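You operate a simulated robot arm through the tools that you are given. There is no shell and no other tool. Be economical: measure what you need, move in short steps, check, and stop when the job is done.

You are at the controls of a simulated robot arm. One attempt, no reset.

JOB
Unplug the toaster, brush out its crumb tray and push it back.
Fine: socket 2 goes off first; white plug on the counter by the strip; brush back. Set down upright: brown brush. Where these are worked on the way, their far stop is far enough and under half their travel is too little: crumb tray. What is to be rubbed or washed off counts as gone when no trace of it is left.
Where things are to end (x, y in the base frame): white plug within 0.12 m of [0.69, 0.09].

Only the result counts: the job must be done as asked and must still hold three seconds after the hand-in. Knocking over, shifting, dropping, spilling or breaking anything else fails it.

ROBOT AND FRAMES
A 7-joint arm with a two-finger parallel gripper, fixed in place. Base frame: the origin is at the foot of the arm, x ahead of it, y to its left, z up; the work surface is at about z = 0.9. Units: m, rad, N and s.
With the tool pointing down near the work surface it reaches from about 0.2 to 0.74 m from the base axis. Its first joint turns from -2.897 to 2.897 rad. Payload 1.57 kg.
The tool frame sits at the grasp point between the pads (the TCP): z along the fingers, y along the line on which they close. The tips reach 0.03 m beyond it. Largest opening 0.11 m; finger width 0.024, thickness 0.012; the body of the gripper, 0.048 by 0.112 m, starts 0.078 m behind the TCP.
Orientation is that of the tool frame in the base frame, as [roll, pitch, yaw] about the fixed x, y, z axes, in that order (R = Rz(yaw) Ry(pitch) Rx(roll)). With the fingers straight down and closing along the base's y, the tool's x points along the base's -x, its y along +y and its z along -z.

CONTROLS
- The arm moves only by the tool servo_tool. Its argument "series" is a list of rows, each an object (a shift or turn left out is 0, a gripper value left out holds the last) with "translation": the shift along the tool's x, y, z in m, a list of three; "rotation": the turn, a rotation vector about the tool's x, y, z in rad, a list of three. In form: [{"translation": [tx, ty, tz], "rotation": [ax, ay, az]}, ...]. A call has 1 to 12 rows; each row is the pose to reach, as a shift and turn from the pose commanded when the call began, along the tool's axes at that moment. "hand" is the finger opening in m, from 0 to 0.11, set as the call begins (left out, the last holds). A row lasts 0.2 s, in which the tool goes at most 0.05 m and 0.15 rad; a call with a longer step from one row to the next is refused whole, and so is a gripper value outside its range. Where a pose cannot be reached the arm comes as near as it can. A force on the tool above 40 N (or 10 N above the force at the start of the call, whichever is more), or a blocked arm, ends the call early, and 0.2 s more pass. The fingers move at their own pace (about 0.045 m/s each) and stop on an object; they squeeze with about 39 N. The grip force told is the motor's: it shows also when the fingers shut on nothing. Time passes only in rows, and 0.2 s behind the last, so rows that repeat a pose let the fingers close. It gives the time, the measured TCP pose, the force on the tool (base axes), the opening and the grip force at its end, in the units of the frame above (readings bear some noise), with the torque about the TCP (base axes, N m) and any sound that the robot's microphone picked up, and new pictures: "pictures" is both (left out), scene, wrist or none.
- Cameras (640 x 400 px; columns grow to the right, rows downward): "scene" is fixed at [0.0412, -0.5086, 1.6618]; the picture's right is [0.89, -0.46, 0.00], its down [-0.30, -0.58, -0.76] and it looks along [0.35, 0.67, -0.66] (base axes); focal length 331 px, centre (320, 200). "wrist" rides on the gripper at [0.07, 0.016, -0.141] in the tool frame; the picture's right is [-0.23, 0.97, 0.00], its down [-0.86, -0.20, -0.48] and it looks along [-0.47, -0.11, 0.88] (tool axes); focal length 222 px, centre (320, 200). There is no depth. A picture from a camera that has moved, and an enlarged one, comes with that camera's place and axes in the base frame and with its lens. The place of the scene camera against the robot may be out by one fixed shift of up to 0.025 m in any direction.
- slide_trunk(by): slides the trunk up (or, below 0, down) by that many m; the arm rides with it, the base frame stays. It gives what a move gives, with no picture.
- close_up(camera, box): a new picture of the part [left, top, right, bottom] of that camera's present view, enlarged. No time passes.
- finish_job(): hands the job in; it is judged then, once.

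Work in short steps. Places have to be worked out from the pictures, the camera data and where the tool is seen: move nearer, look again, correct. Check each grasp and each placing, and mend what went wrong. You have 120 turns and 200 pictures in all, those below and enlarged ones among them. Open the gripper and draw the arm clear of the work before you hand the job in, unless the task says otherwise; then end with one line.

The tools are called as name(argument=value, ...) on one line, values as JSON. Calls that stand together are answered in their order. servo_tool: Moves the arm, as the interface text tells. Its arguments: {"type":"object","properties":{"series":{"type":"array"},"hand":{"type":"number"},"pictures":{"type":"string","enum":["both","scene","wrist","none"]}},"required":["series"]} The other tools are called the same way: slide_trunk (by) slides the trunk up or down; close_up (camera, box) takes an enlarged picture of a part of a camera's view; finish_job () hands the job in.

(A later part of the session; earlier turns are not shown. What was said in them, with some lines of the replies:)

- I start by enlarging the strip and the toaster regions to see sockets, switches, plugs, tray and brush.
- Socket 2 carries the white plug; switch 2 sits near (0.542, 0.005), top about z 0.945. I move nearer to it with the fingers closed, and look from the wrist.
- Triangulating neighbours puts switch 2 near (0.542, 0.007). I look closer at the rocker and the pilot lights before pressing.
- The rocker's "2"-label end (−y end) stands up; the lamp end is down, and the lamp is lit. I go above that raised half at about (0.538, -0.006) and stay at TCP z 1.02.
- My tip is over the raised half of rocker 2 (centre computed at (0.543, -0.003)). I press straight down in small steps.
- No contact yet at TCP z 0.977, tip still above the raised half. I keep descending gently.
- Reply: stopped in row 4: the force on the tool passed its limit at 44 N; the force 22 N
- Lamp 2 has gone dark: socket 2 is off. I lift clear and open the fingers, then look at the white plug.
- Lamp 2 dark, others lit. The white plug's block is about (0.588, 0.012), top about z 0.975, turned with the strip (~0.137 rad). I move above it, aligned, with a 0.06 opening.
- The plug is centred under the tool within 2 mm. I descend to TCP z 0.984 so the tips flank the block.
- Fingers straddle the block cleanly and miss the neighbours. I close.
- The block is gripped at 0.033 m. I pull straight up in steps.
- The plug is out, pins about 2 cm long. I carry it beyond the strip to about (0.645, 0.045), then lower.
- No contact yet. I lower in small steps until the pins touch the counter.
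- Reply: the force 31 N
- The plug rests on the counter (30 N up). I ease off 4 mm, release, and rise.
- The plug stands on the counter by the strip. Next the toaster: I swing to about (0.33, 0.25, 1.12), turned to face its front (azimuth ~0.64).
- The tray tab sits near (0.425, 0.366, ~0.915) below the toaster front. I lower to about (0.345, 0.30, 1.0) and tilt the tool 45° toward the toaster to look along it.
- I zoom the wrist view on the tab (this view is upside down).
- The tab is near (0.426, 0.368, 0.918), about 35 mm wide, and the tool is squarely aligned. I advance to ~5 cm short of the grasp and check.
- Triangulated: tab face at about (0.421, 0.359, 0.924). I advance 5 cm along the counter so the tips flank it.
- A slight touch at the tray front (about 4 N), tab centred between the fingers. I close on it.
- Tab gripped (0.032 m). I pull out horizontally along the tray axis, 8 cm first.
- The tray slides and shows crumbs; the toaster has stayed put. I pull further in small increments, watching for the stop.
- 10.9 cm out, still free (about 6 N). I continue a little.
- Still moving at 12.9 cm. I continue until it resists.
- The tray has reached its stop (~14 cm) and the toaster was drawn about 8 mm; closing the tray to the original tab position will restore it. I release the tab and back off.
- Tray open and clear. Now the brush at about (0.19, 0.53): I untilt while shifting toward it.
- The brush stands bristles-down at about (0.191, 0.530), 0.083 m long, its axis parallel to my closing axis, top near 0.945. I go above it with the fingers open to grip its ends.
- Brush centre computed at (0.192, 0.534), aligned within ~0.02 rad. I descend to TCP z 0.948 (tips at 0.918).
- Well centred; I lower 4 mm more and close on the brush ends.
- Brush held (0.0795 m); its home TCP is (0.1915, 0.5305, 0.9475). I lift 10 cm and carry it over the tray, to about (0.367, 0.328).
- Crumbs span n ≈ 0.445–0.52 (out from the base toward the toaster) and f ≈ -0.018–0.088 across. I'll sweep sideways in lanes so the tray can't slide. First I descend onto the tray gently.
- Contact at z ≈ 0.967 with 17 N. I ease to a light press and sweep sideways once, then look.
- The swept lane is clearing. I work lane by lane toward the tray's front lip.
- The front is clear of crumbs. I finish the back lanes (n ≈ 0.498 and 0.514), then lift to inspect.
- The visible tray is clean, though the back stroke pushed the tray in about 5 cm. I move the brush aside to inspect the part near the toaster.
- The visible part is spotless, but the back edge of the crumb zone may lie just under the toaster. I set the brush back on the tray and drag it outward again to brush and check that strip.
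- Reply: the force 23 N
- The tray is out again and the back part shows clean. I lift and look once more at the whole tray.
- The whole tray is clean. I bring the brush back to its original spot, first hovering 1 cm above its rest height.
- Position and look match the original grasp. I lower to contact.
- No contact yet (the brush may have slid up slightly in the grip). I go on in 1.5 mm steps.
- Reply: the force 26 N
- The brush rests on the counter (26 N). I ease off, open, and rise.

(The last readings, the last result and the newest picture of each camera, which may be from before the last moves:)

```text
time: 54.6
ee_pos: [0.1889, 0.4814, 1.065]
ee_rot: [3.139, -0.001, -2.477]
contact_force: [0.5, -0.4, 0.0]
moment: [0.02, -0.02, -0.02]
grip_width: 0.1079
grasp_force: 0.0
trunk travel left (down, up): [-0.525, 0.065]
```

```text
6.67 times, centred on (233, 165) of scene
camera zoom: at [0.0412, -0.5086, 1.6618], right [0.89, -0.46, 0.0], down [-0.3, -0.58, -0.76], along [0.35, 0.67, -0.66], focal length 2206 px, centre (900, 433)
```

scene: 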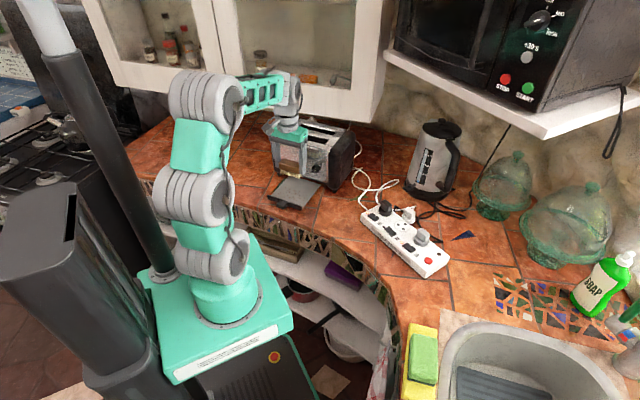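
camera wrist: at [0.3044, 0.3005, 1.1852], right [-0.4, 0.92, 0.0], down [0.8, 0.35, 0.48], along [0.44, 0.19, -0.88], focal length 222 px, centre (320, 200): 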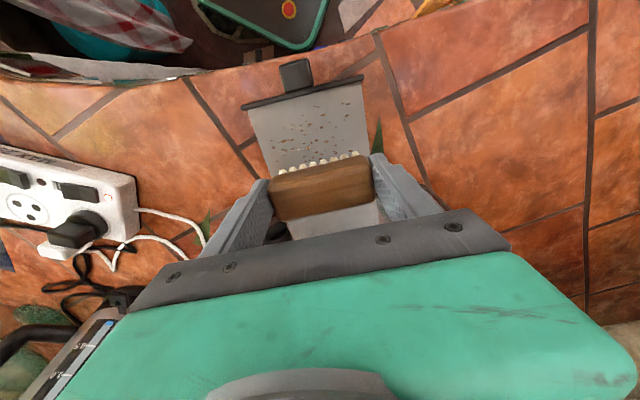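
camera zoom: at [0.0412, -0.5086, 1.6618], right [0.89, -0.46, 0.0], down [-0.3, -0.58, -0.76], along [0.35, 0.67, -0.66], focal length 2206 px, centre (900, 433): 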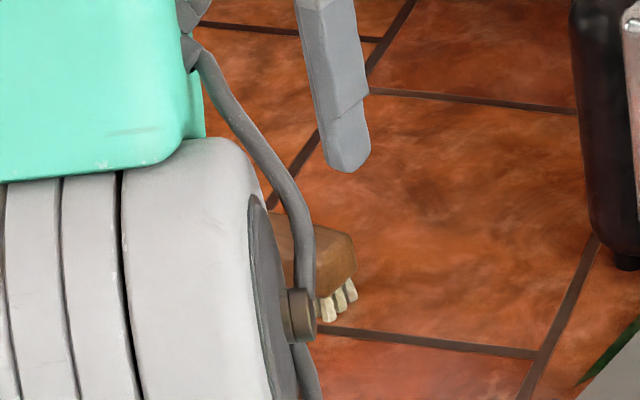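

The brush stands upright at its place. Now I go back to a pre-grasp pose in front of the tray tab, then tilt again.

servo_tool(series=[{"translation": [0.015, -0.04, -0.005], "rotation": [0, 0, 0.023]}, {"translation": [0.03, -0.08, -0.01], "rotation": [0, 0, 0.023]}, {"translation": [0.045, -0.12, -0.015], "rotation": [0, 0, 0.023]}, {"translation": [0.06, -0.16, -0.02], "rotation": [0, 0, 0.023]}, {"translation": [0.075, -0.2, -0.025], "rotation": [0, 0, 0.023]}, {"translation": [0.0904, -0.2368, -0.029], "rotation": [0, 0, 0.023]}], hand=0.06, pictures="none")

servo_tool(series=[{"rotation": [0, -0.14, 0]}, {"rotation": [0, -0.28, 0]}, {"rotation": [0, -0.42, 0]}, {"rotation": [0, -0.56, 0]}, {"rotation": [0, -0.7, 0]}, {"rotation": [0, -0.785, 0]}, {"rotation": [0, -0.785, 0]}])

close_up(camera="wrist", box=[220, 20, 460, 170])

```text
time: 56.0
ee_pos: [0.2612, 0.2428, 1.095]
ee_rot: [3.14, -0.001, -2.499]
contact_force: [0.3, 0.0, 0.8]
moment: [-0.01, 0.0, -0.01]
grip_width: 0.0599
grasp_force: 0.0
trunk travel left (down, up): [-0.525, 0.065]
```

```text
time: 57.6
ee_pos: [0.2601, 0.2434, 1.095]
ee_rot: [3.138, 0.785, -2.502]
contact_force: [0.0, 0.2, -0.3]
moment: [-0.01, 0.0, 0.01]
grip_width: 0.0603
grasp_force: 0.0
trunk travel left (down, up): [-0.525, 0.065]
camera wrist: at [0.1336, 0.1687, 1.145], right [-0.45, 0.88, 0.16], down [0.33, 0.0, 0.94], along [0.83, 0.48, -0.29], focal length 222 px, centre (320, 200)
```

scene: 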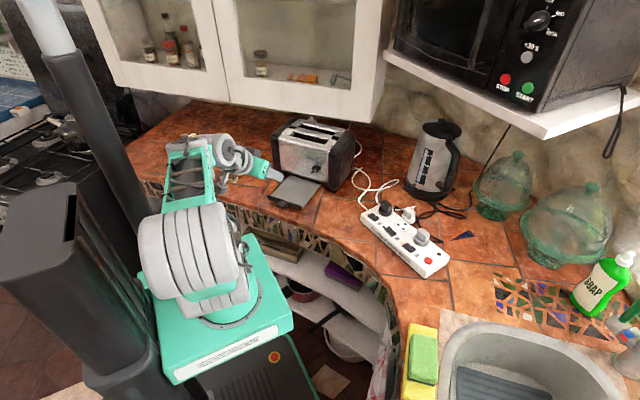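
wrist: 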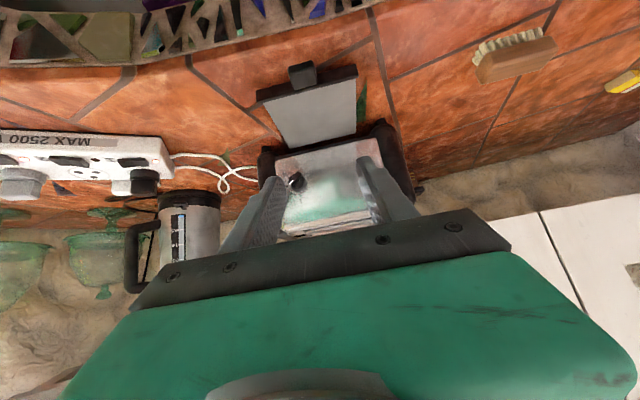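

```text
2.67 times, centred on (340, 95) of wrist
camera zoom: at [0.1336, 0.1687, 1.145], right [-0.45, 0.88, 0.16], down [0.33, 0.0, 0.94], along [0.83, 0.48, -0.29], focal length 592 px, centre (267, 480)
```

zoom: 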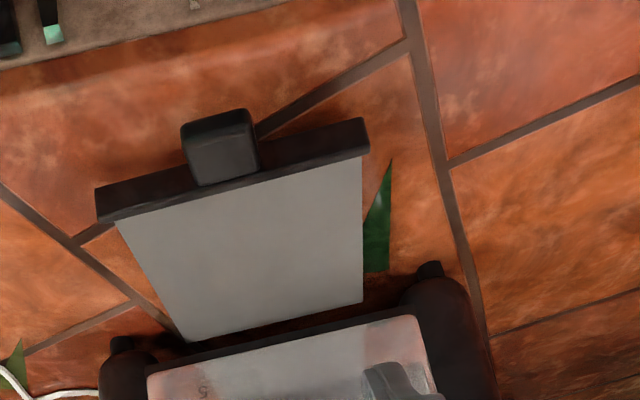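

Tab face now about n 0.408, f 0.035. I descend just in front of it, then look.

servo_tool(series=[{"translation": [0.03, -0.001, 0.03]}, {"translation": [0.06, -0.002, 0.06]}, {"translation": [0.09, -0.003, 0.09]}, {"translation": [0.1096, -0.004, 0.1096]}, {"translation": [0.1096, -0.004, 0.1096]}], pictures="none")

close_up(camera="wrist", box=[220, 80, 460, 220])

close_up(camera="scene", box=[230, 130, 342, 200])

```text
time: 58.8
ee_pos: [0.2642, 0.242, 0.9401]
ee_rot: [3.14, 0.784, -2.504]
contact_force: [0.5, 0.5, -0.4]
moment: [-0.01, 0.0, 0.0]
grip_width: 0.0602
grasp_force: 0.1
trunk travel left (down, up): [-0.525, 0.065]
```

```text
2.67 times, centred on (340, 150) of wrist
camera zoom: at [0.1359, 0.1664, 0.9915], right [-0.45, 0.88, 0.16], down [0.34, 0.0, 0.94], along [0.83, 0.48, -0.29], focal length 592 px, centre (267, 333)
```

zoom: 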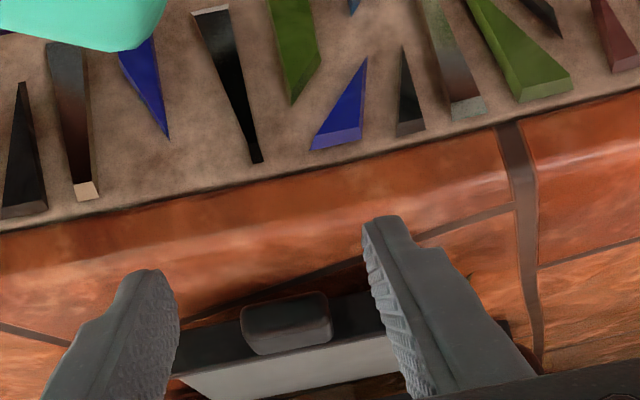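

```text
5.71 times, centred on (286, 165) of scene
camera zoom: at [0.0412, -0.5086, 1.6618], right [0.89, -0.46, 0.0], down [-0.3, -0.58, -0.76], along [0.35, 0.67, -0.66], focal length 1891 px, centre (514, 400)
```

zoom: 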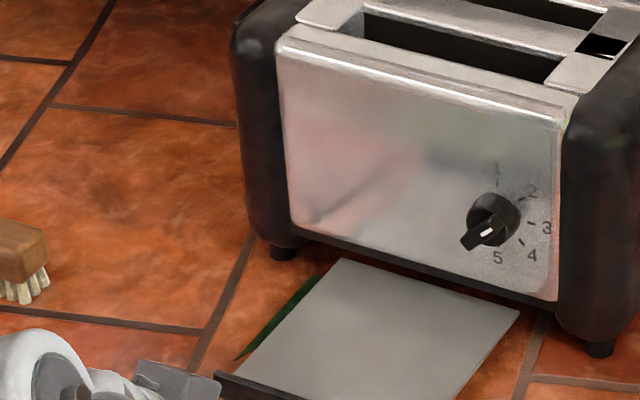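

Tab is ~6 cm ahead. I advance 5 cm horizontally and close on it.

servo_tool(series=[{"translation": [-0.012, 0.001, 0.012]}, {"translation": [-0.024, 0.002, 0.024]}, {"translation": [-0.036, 0.003, 0.0365]}, {"translation": [-0.036, 0.003, 0.0365]}], pictures="none")

close_up(camera="wrist", box=[220, 80, 460, 220])

```text
time: 59.8
ee_pos: [0.3039, 0.2737, 0.9398]
ee_rot: [3.138, 0.785, -2.504]
contact_force: [-1.3, -0.4, -0.7]
moment: [0.02, 0.0, 0.02]
grip_width: 0.06
grasp_force: 0.0
trunk travel left (down, up): [-0.525, 0.065]
```

```text
2.67 times, centred on (340, 150) of wrist
camera zoom: at [0.1755, 0.1982, 0.9895], right [-0.45, 0.88, 0.16], down [0.34, 0.0, 0.94], along [0.83, 0.48, -0.29], focal length 592 px, centre (267, 333)
```

zoom: 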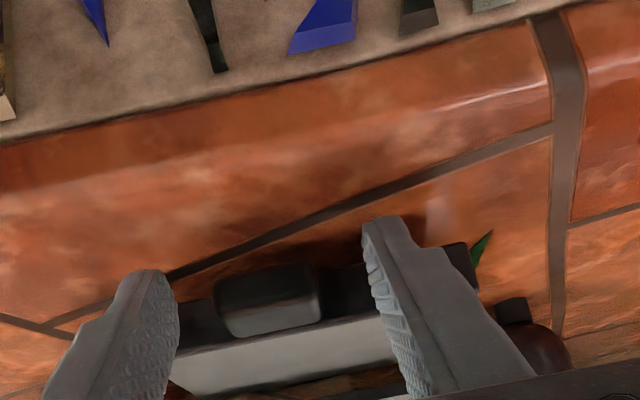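

servo_tool(series=[{"translation": [0, 0, 0]}, {"translation": [0, 0, 0]}, {"translation": [0, 0, 0]}, {"translation": [0, 0, 0]}], hand=0.0, pictures="none")

close_up(camera="wrist", box=[220, 80, 460, 220])

```text
time: 60.8
ee_pos: [0.3042, 0.2733, 0.9393]
ee_rot: [3.14, 0.784, -2.503]
contact_force: [2.1, -3.4, -0.1]
moment: [-0.12, -0.33, -0.09]
grip_width: 0.0318
grasp_force: 34.8
trunk travel left (down, up): [-0.525, 0.065]
```

```text
2.67 times, centred on (340, 150) of wrist
camera zoom: at [0.1757, 0.1975, 0.9896], right [-0.45, 0.88, 0.16], down [0.33, 0.0, 0.94], along [0.83, 0.48, -0.29], focal length 592 px, centre (267, 333)
```

zoom: 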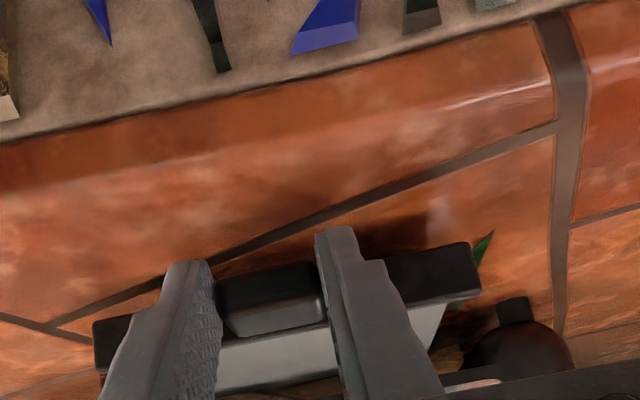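

Tab gripped. I push the tray in 12 cm along its axis, then check the remaining gap.

servo_tool(series=[{"translation": [-0.0106, 0, 0.0106]}, {"translation": [-0.0212, 0, 0.0212]}, {"translation": [-0.0318, 0, 0.0318]}, {"translation": [-0.0424, 0, 0.0424]}, {"translation": [-0.053, 0, 0.053]}, {"translation": [-0.0636, 0, 0.0636]}, {"translation": [-0.0742, 0, 0.0742]}, {"translation": [-0.085, 0, 0.085]}], pictures="none")

close_up(camera="wrist", box=[220, 80, 460, 220])

close_up(camera="scene", box=[230, 120, 374, 210])

```text
time: 62.6
ee_pos: [0.3994, 0.3453, 0.938]
ee_rot: [3.139, 0.781, -2.502]
contact_force: [-4.5, -6.9, -0.3]
moment: [-0.15, 0.04, -0.49]
grip_width: 0.0318
grasp_force: 39.5
trunk travel left (down, up): [-0.525, 0.065]
```

```text
2.67 times, centred on (340, 150) of wrist
camera zoom: at [0.2709, 0.2703, 0.9901], right [-0.45, 0.88, 0.16], down [0.34, 0.0, 0.94], along [0.83, 0.48, -0.3], focal length 592 px, centre (267, 333)
```

zoom: 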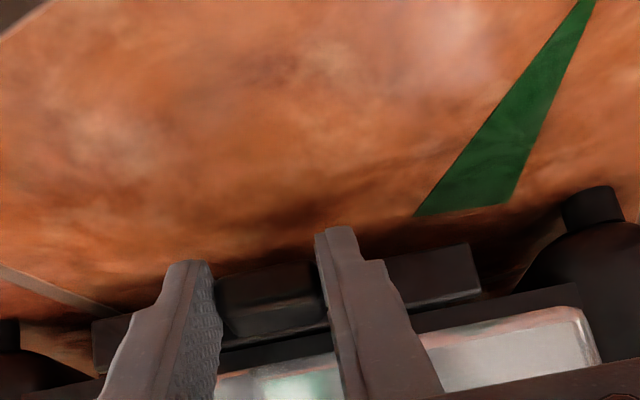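

```text
4.44 times, centred on (302, 165) of scene
camera zoom: at [0.0412, -0.5086, 1.6618], right [0.89, -0.46, 0.0], down [-0.3, -0.58, -0.76], along [0.35, 0.67, -0.66], focal length 1471 px, centre (400, 356)
```

zoom: 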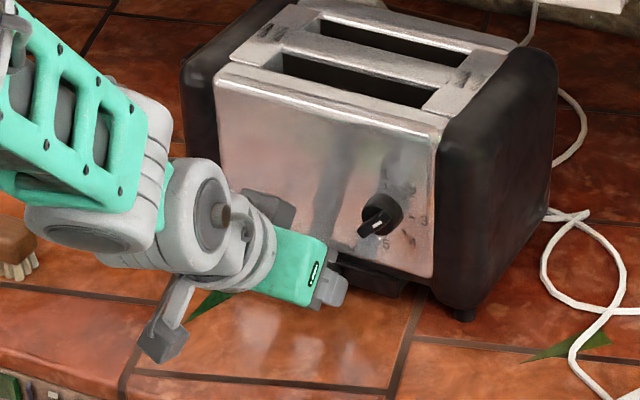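

Almost closed. I push further in fine steps and compare the toaster's place with the start (knob should return to about (391, 206) in this zoom).

servo_tool(series=[{"translation": [-0.003, 0, 0.003]}, {"translation": [-0.006, 0, 0.006]}, {"translation": [-0.0085, 0, 0.0085]}, {"translation": [-0.0085, 0, 0.0085]}], pictures="none")

close_up(camera="wrist", box=[220, 80, 460, 220])

close_up(camera="scene", box=[240, 110, 384, 200])

```text
time: 63.6
ee_pos: [0.408, 0.3537, 0.9396]
ee_rot: [3.138, 0.781, -2.499]
contact_force: [-5.3, 0.3, -0.5]
moment: [-0.54, 0.14, 0.1]
grip_width: 0.0317
grasp_force: 39.4
trunk travel left (down, up): [-0.525, 0.065]
```

```text
2.67 times, centred on (340, 150) of wrist
camera zoom: at [0.2802, 0.2779, 0.9901], right [-0.45, 0.88, 0.16], down [0.34, 0.0, 0.94], along [0.83, 0.48, -0.29], focal length 592 px, centre (267, 333)
```

zoom: 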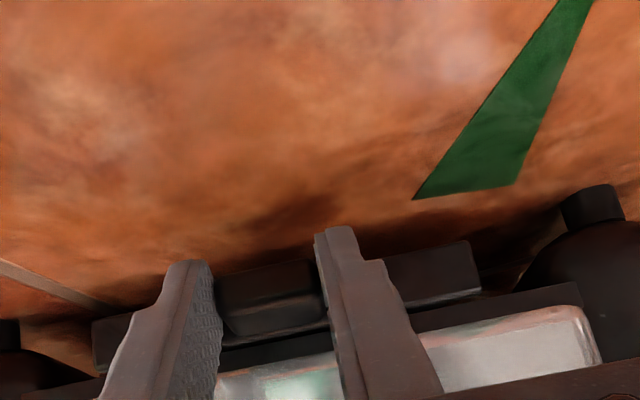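

```text
4.44 times, centred on (312, 155) of scene
camera zoom: at [0.0412, -0.5086, 1.6618], right [0.89, -0.46, 0.0], down [-0.3, -0.58, -0.76], along [0.35, 0.67, -0.66], focal length 1471 px, centre (356, 400)
```

zoom: 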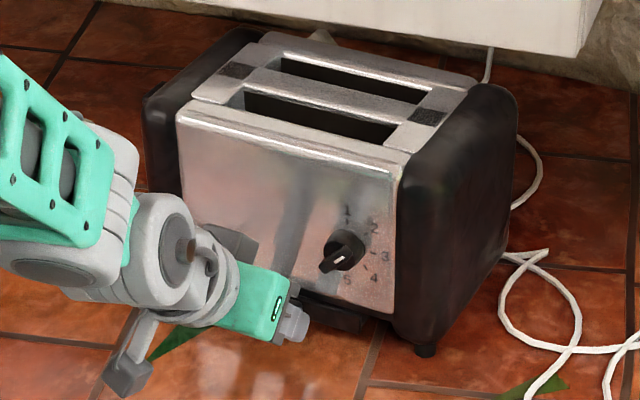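

Tray and toaster now move as one: the tray is fully shut, and the toaster is within ~3 mm of its start. I release and back off.

servo_tool(series=[{"translation": [0, 0, 0]}, {"translation": [0, 0, 0]}, {"translation": [0, 0, 0]}, {"translation": [0.02, 0, -0.02]}, {"translation": [0.035, 0, -0.05]}, {"translation": [0.035, 0, -0.1]}, {"translation": [0.01, 0, -0.14]}, {"translation": [-0.02, 0, -0.17]}], hand=0.065)

close_up(camera="scene", box=[240, 110, 384, 200])

close_up(camera="wrist", box=[220, 50, 460, 200])

```text
time: 65.4
ee_pos: [0.3234, 0.2882, 1.0773]
ee_rot: [3.14, 0.782, -2.502]
contact_force: [-0.5, -0.1, 0.3]
moment: [-0.03, 0.04, -0.02]
grip_width: 0.0651
grasp_force: 0.0
trunk travel left (down, up): [-0.525, 0.065]
camera wrist: at [0.1956, 0.2118, 1.1281], right [-0.45, 0.88, 0.16], down [0.34, 0.0, 0.94], along [0.83, 0.48, -0.29], focal length 222 px, centre (320, 200)
```

scene: 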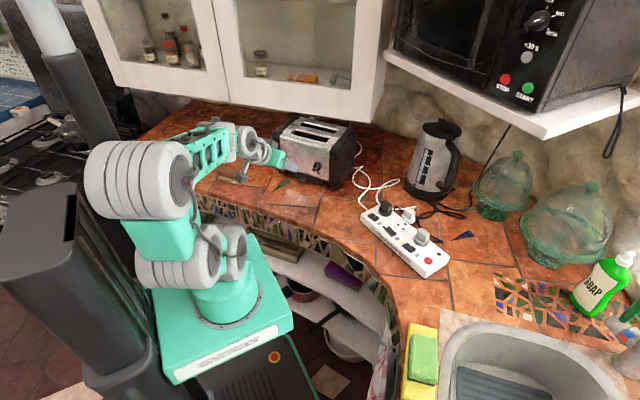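
wrist: 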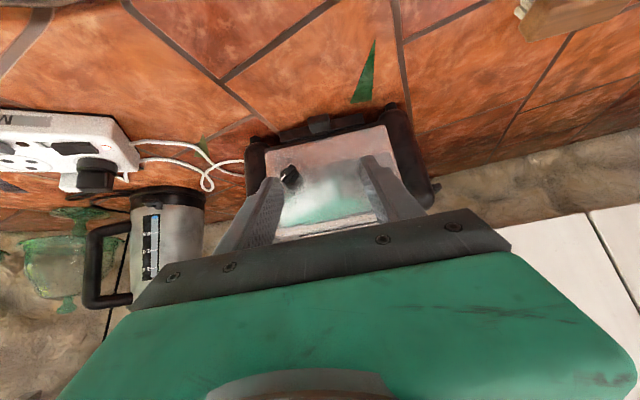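

```text
4.44 times, centred on (312, 155) of scene
camera zoom: at [0.0412, -0.5086, 1.6618], right [0.89, -0.46, 0.0], down [-0.3, -0.58, -0.76], along [0.35, 0.67, -0.66], focal length 1471 px, centre (356, 400)
```

zoom: 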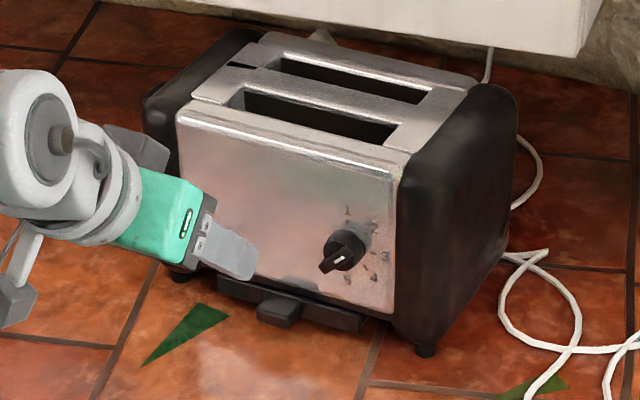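

```text
2.67 times, centred on (340, 125) of wrist
camera zoom: at [0.1956, 0.2118, 1.1281], right [-0.45, 0.88, 0.16], down [0.34, 0.0, 0.94], along [0.83, 0.48, -0.29], focal length 592 px, centre (267, 400)
```

zoom: 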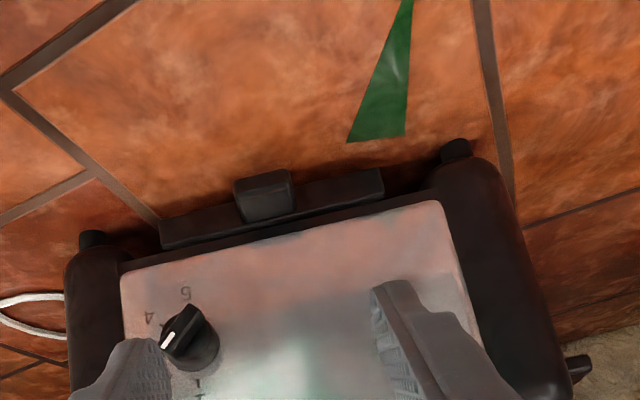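

Tray shut, toaster in place. A last check of strip, plug and brush while drawing the arm clear.

servo_tool(series=[{"translation": [-0.01, -0.02, -0.04]}, {"translation": [-0.03, -0.05, -0.07]}, {"translation": [-0.06, -0.08, -0.09]}, {"translation": [-0.06, -0.08, -0.09]}], pictures="scene")

close_up(camera="scene", box=[340, 170, 480, 290])

close_up(camera="scene", box=[195, 110, 375, 222])

```text
time: 66.4
ee_pos: [0.3513, 0.2121, 1.1773]
ee_rot: [3.138, 0.773, -2.488]
contact_force: [0.0, 0.1, 0.1]
moment: [-0.02, 0.03, 0.0]
grip_width: 0.065
grasp_force: 0.0
trunk travel left (down, up): [-0.525, 0.065]
```

scene: 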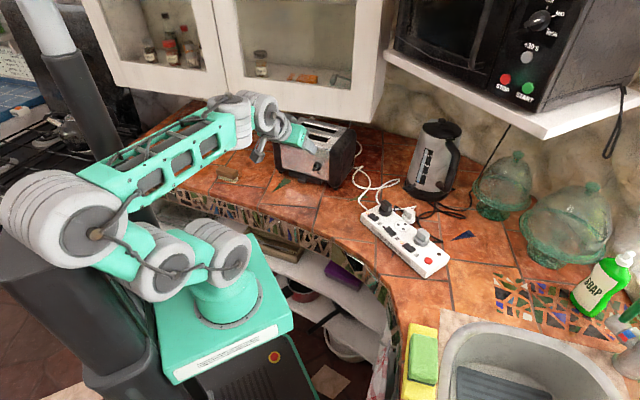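

```text
3.33 times, centred on (410, 230) of scene
camera zoom: at [0.0412, -0.5086, 1.6618], right [0.89, -0.46, 0.0], down [-0.3, -0.58, -0.76], along [0.35, 0.67, -0.66], focal length 1103 px, centre (20, 100)
```

zoom: 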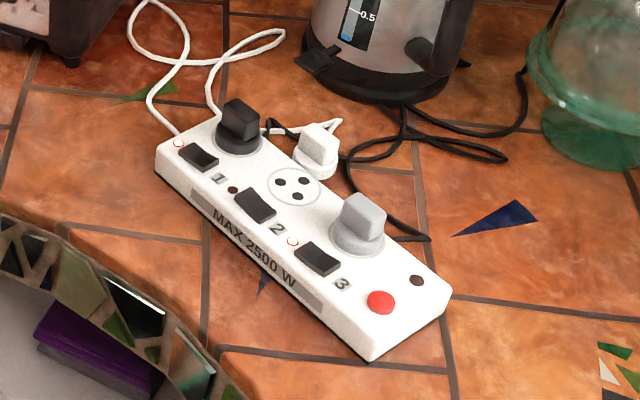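

```text
3.56 times, centred on (285, 166) of scene
camera zoom: at [0.0412, -0.5086, 1.6618], right [0.89, -0.46, 0.0], down [-0.3, -0.58, -0.76], along [0.35, 0.67, -0.66], focal length 1177 px, centre (444, 321)
```

zoom: 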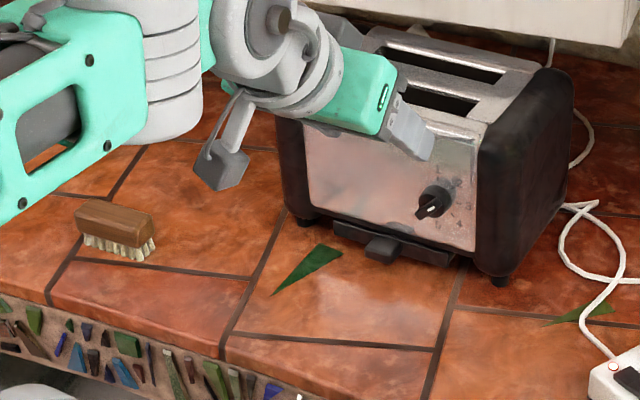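

Everything is in order: socket 2 off, plug by the strip, brush upright at its place, tray clean and shut, arm clear. I hand in.

finish_job()

```text
The job is handed in.
```

The job is handed in: socket 2 was switched off first, the white plug stands on the counter by the strip, and the crumb tray is brushed clean and pushed fully back in. The brush is upright at its original spot, and the toaster, pulled forward a few millimetres at the tray's stop, is back within about 3 mm of where it started.
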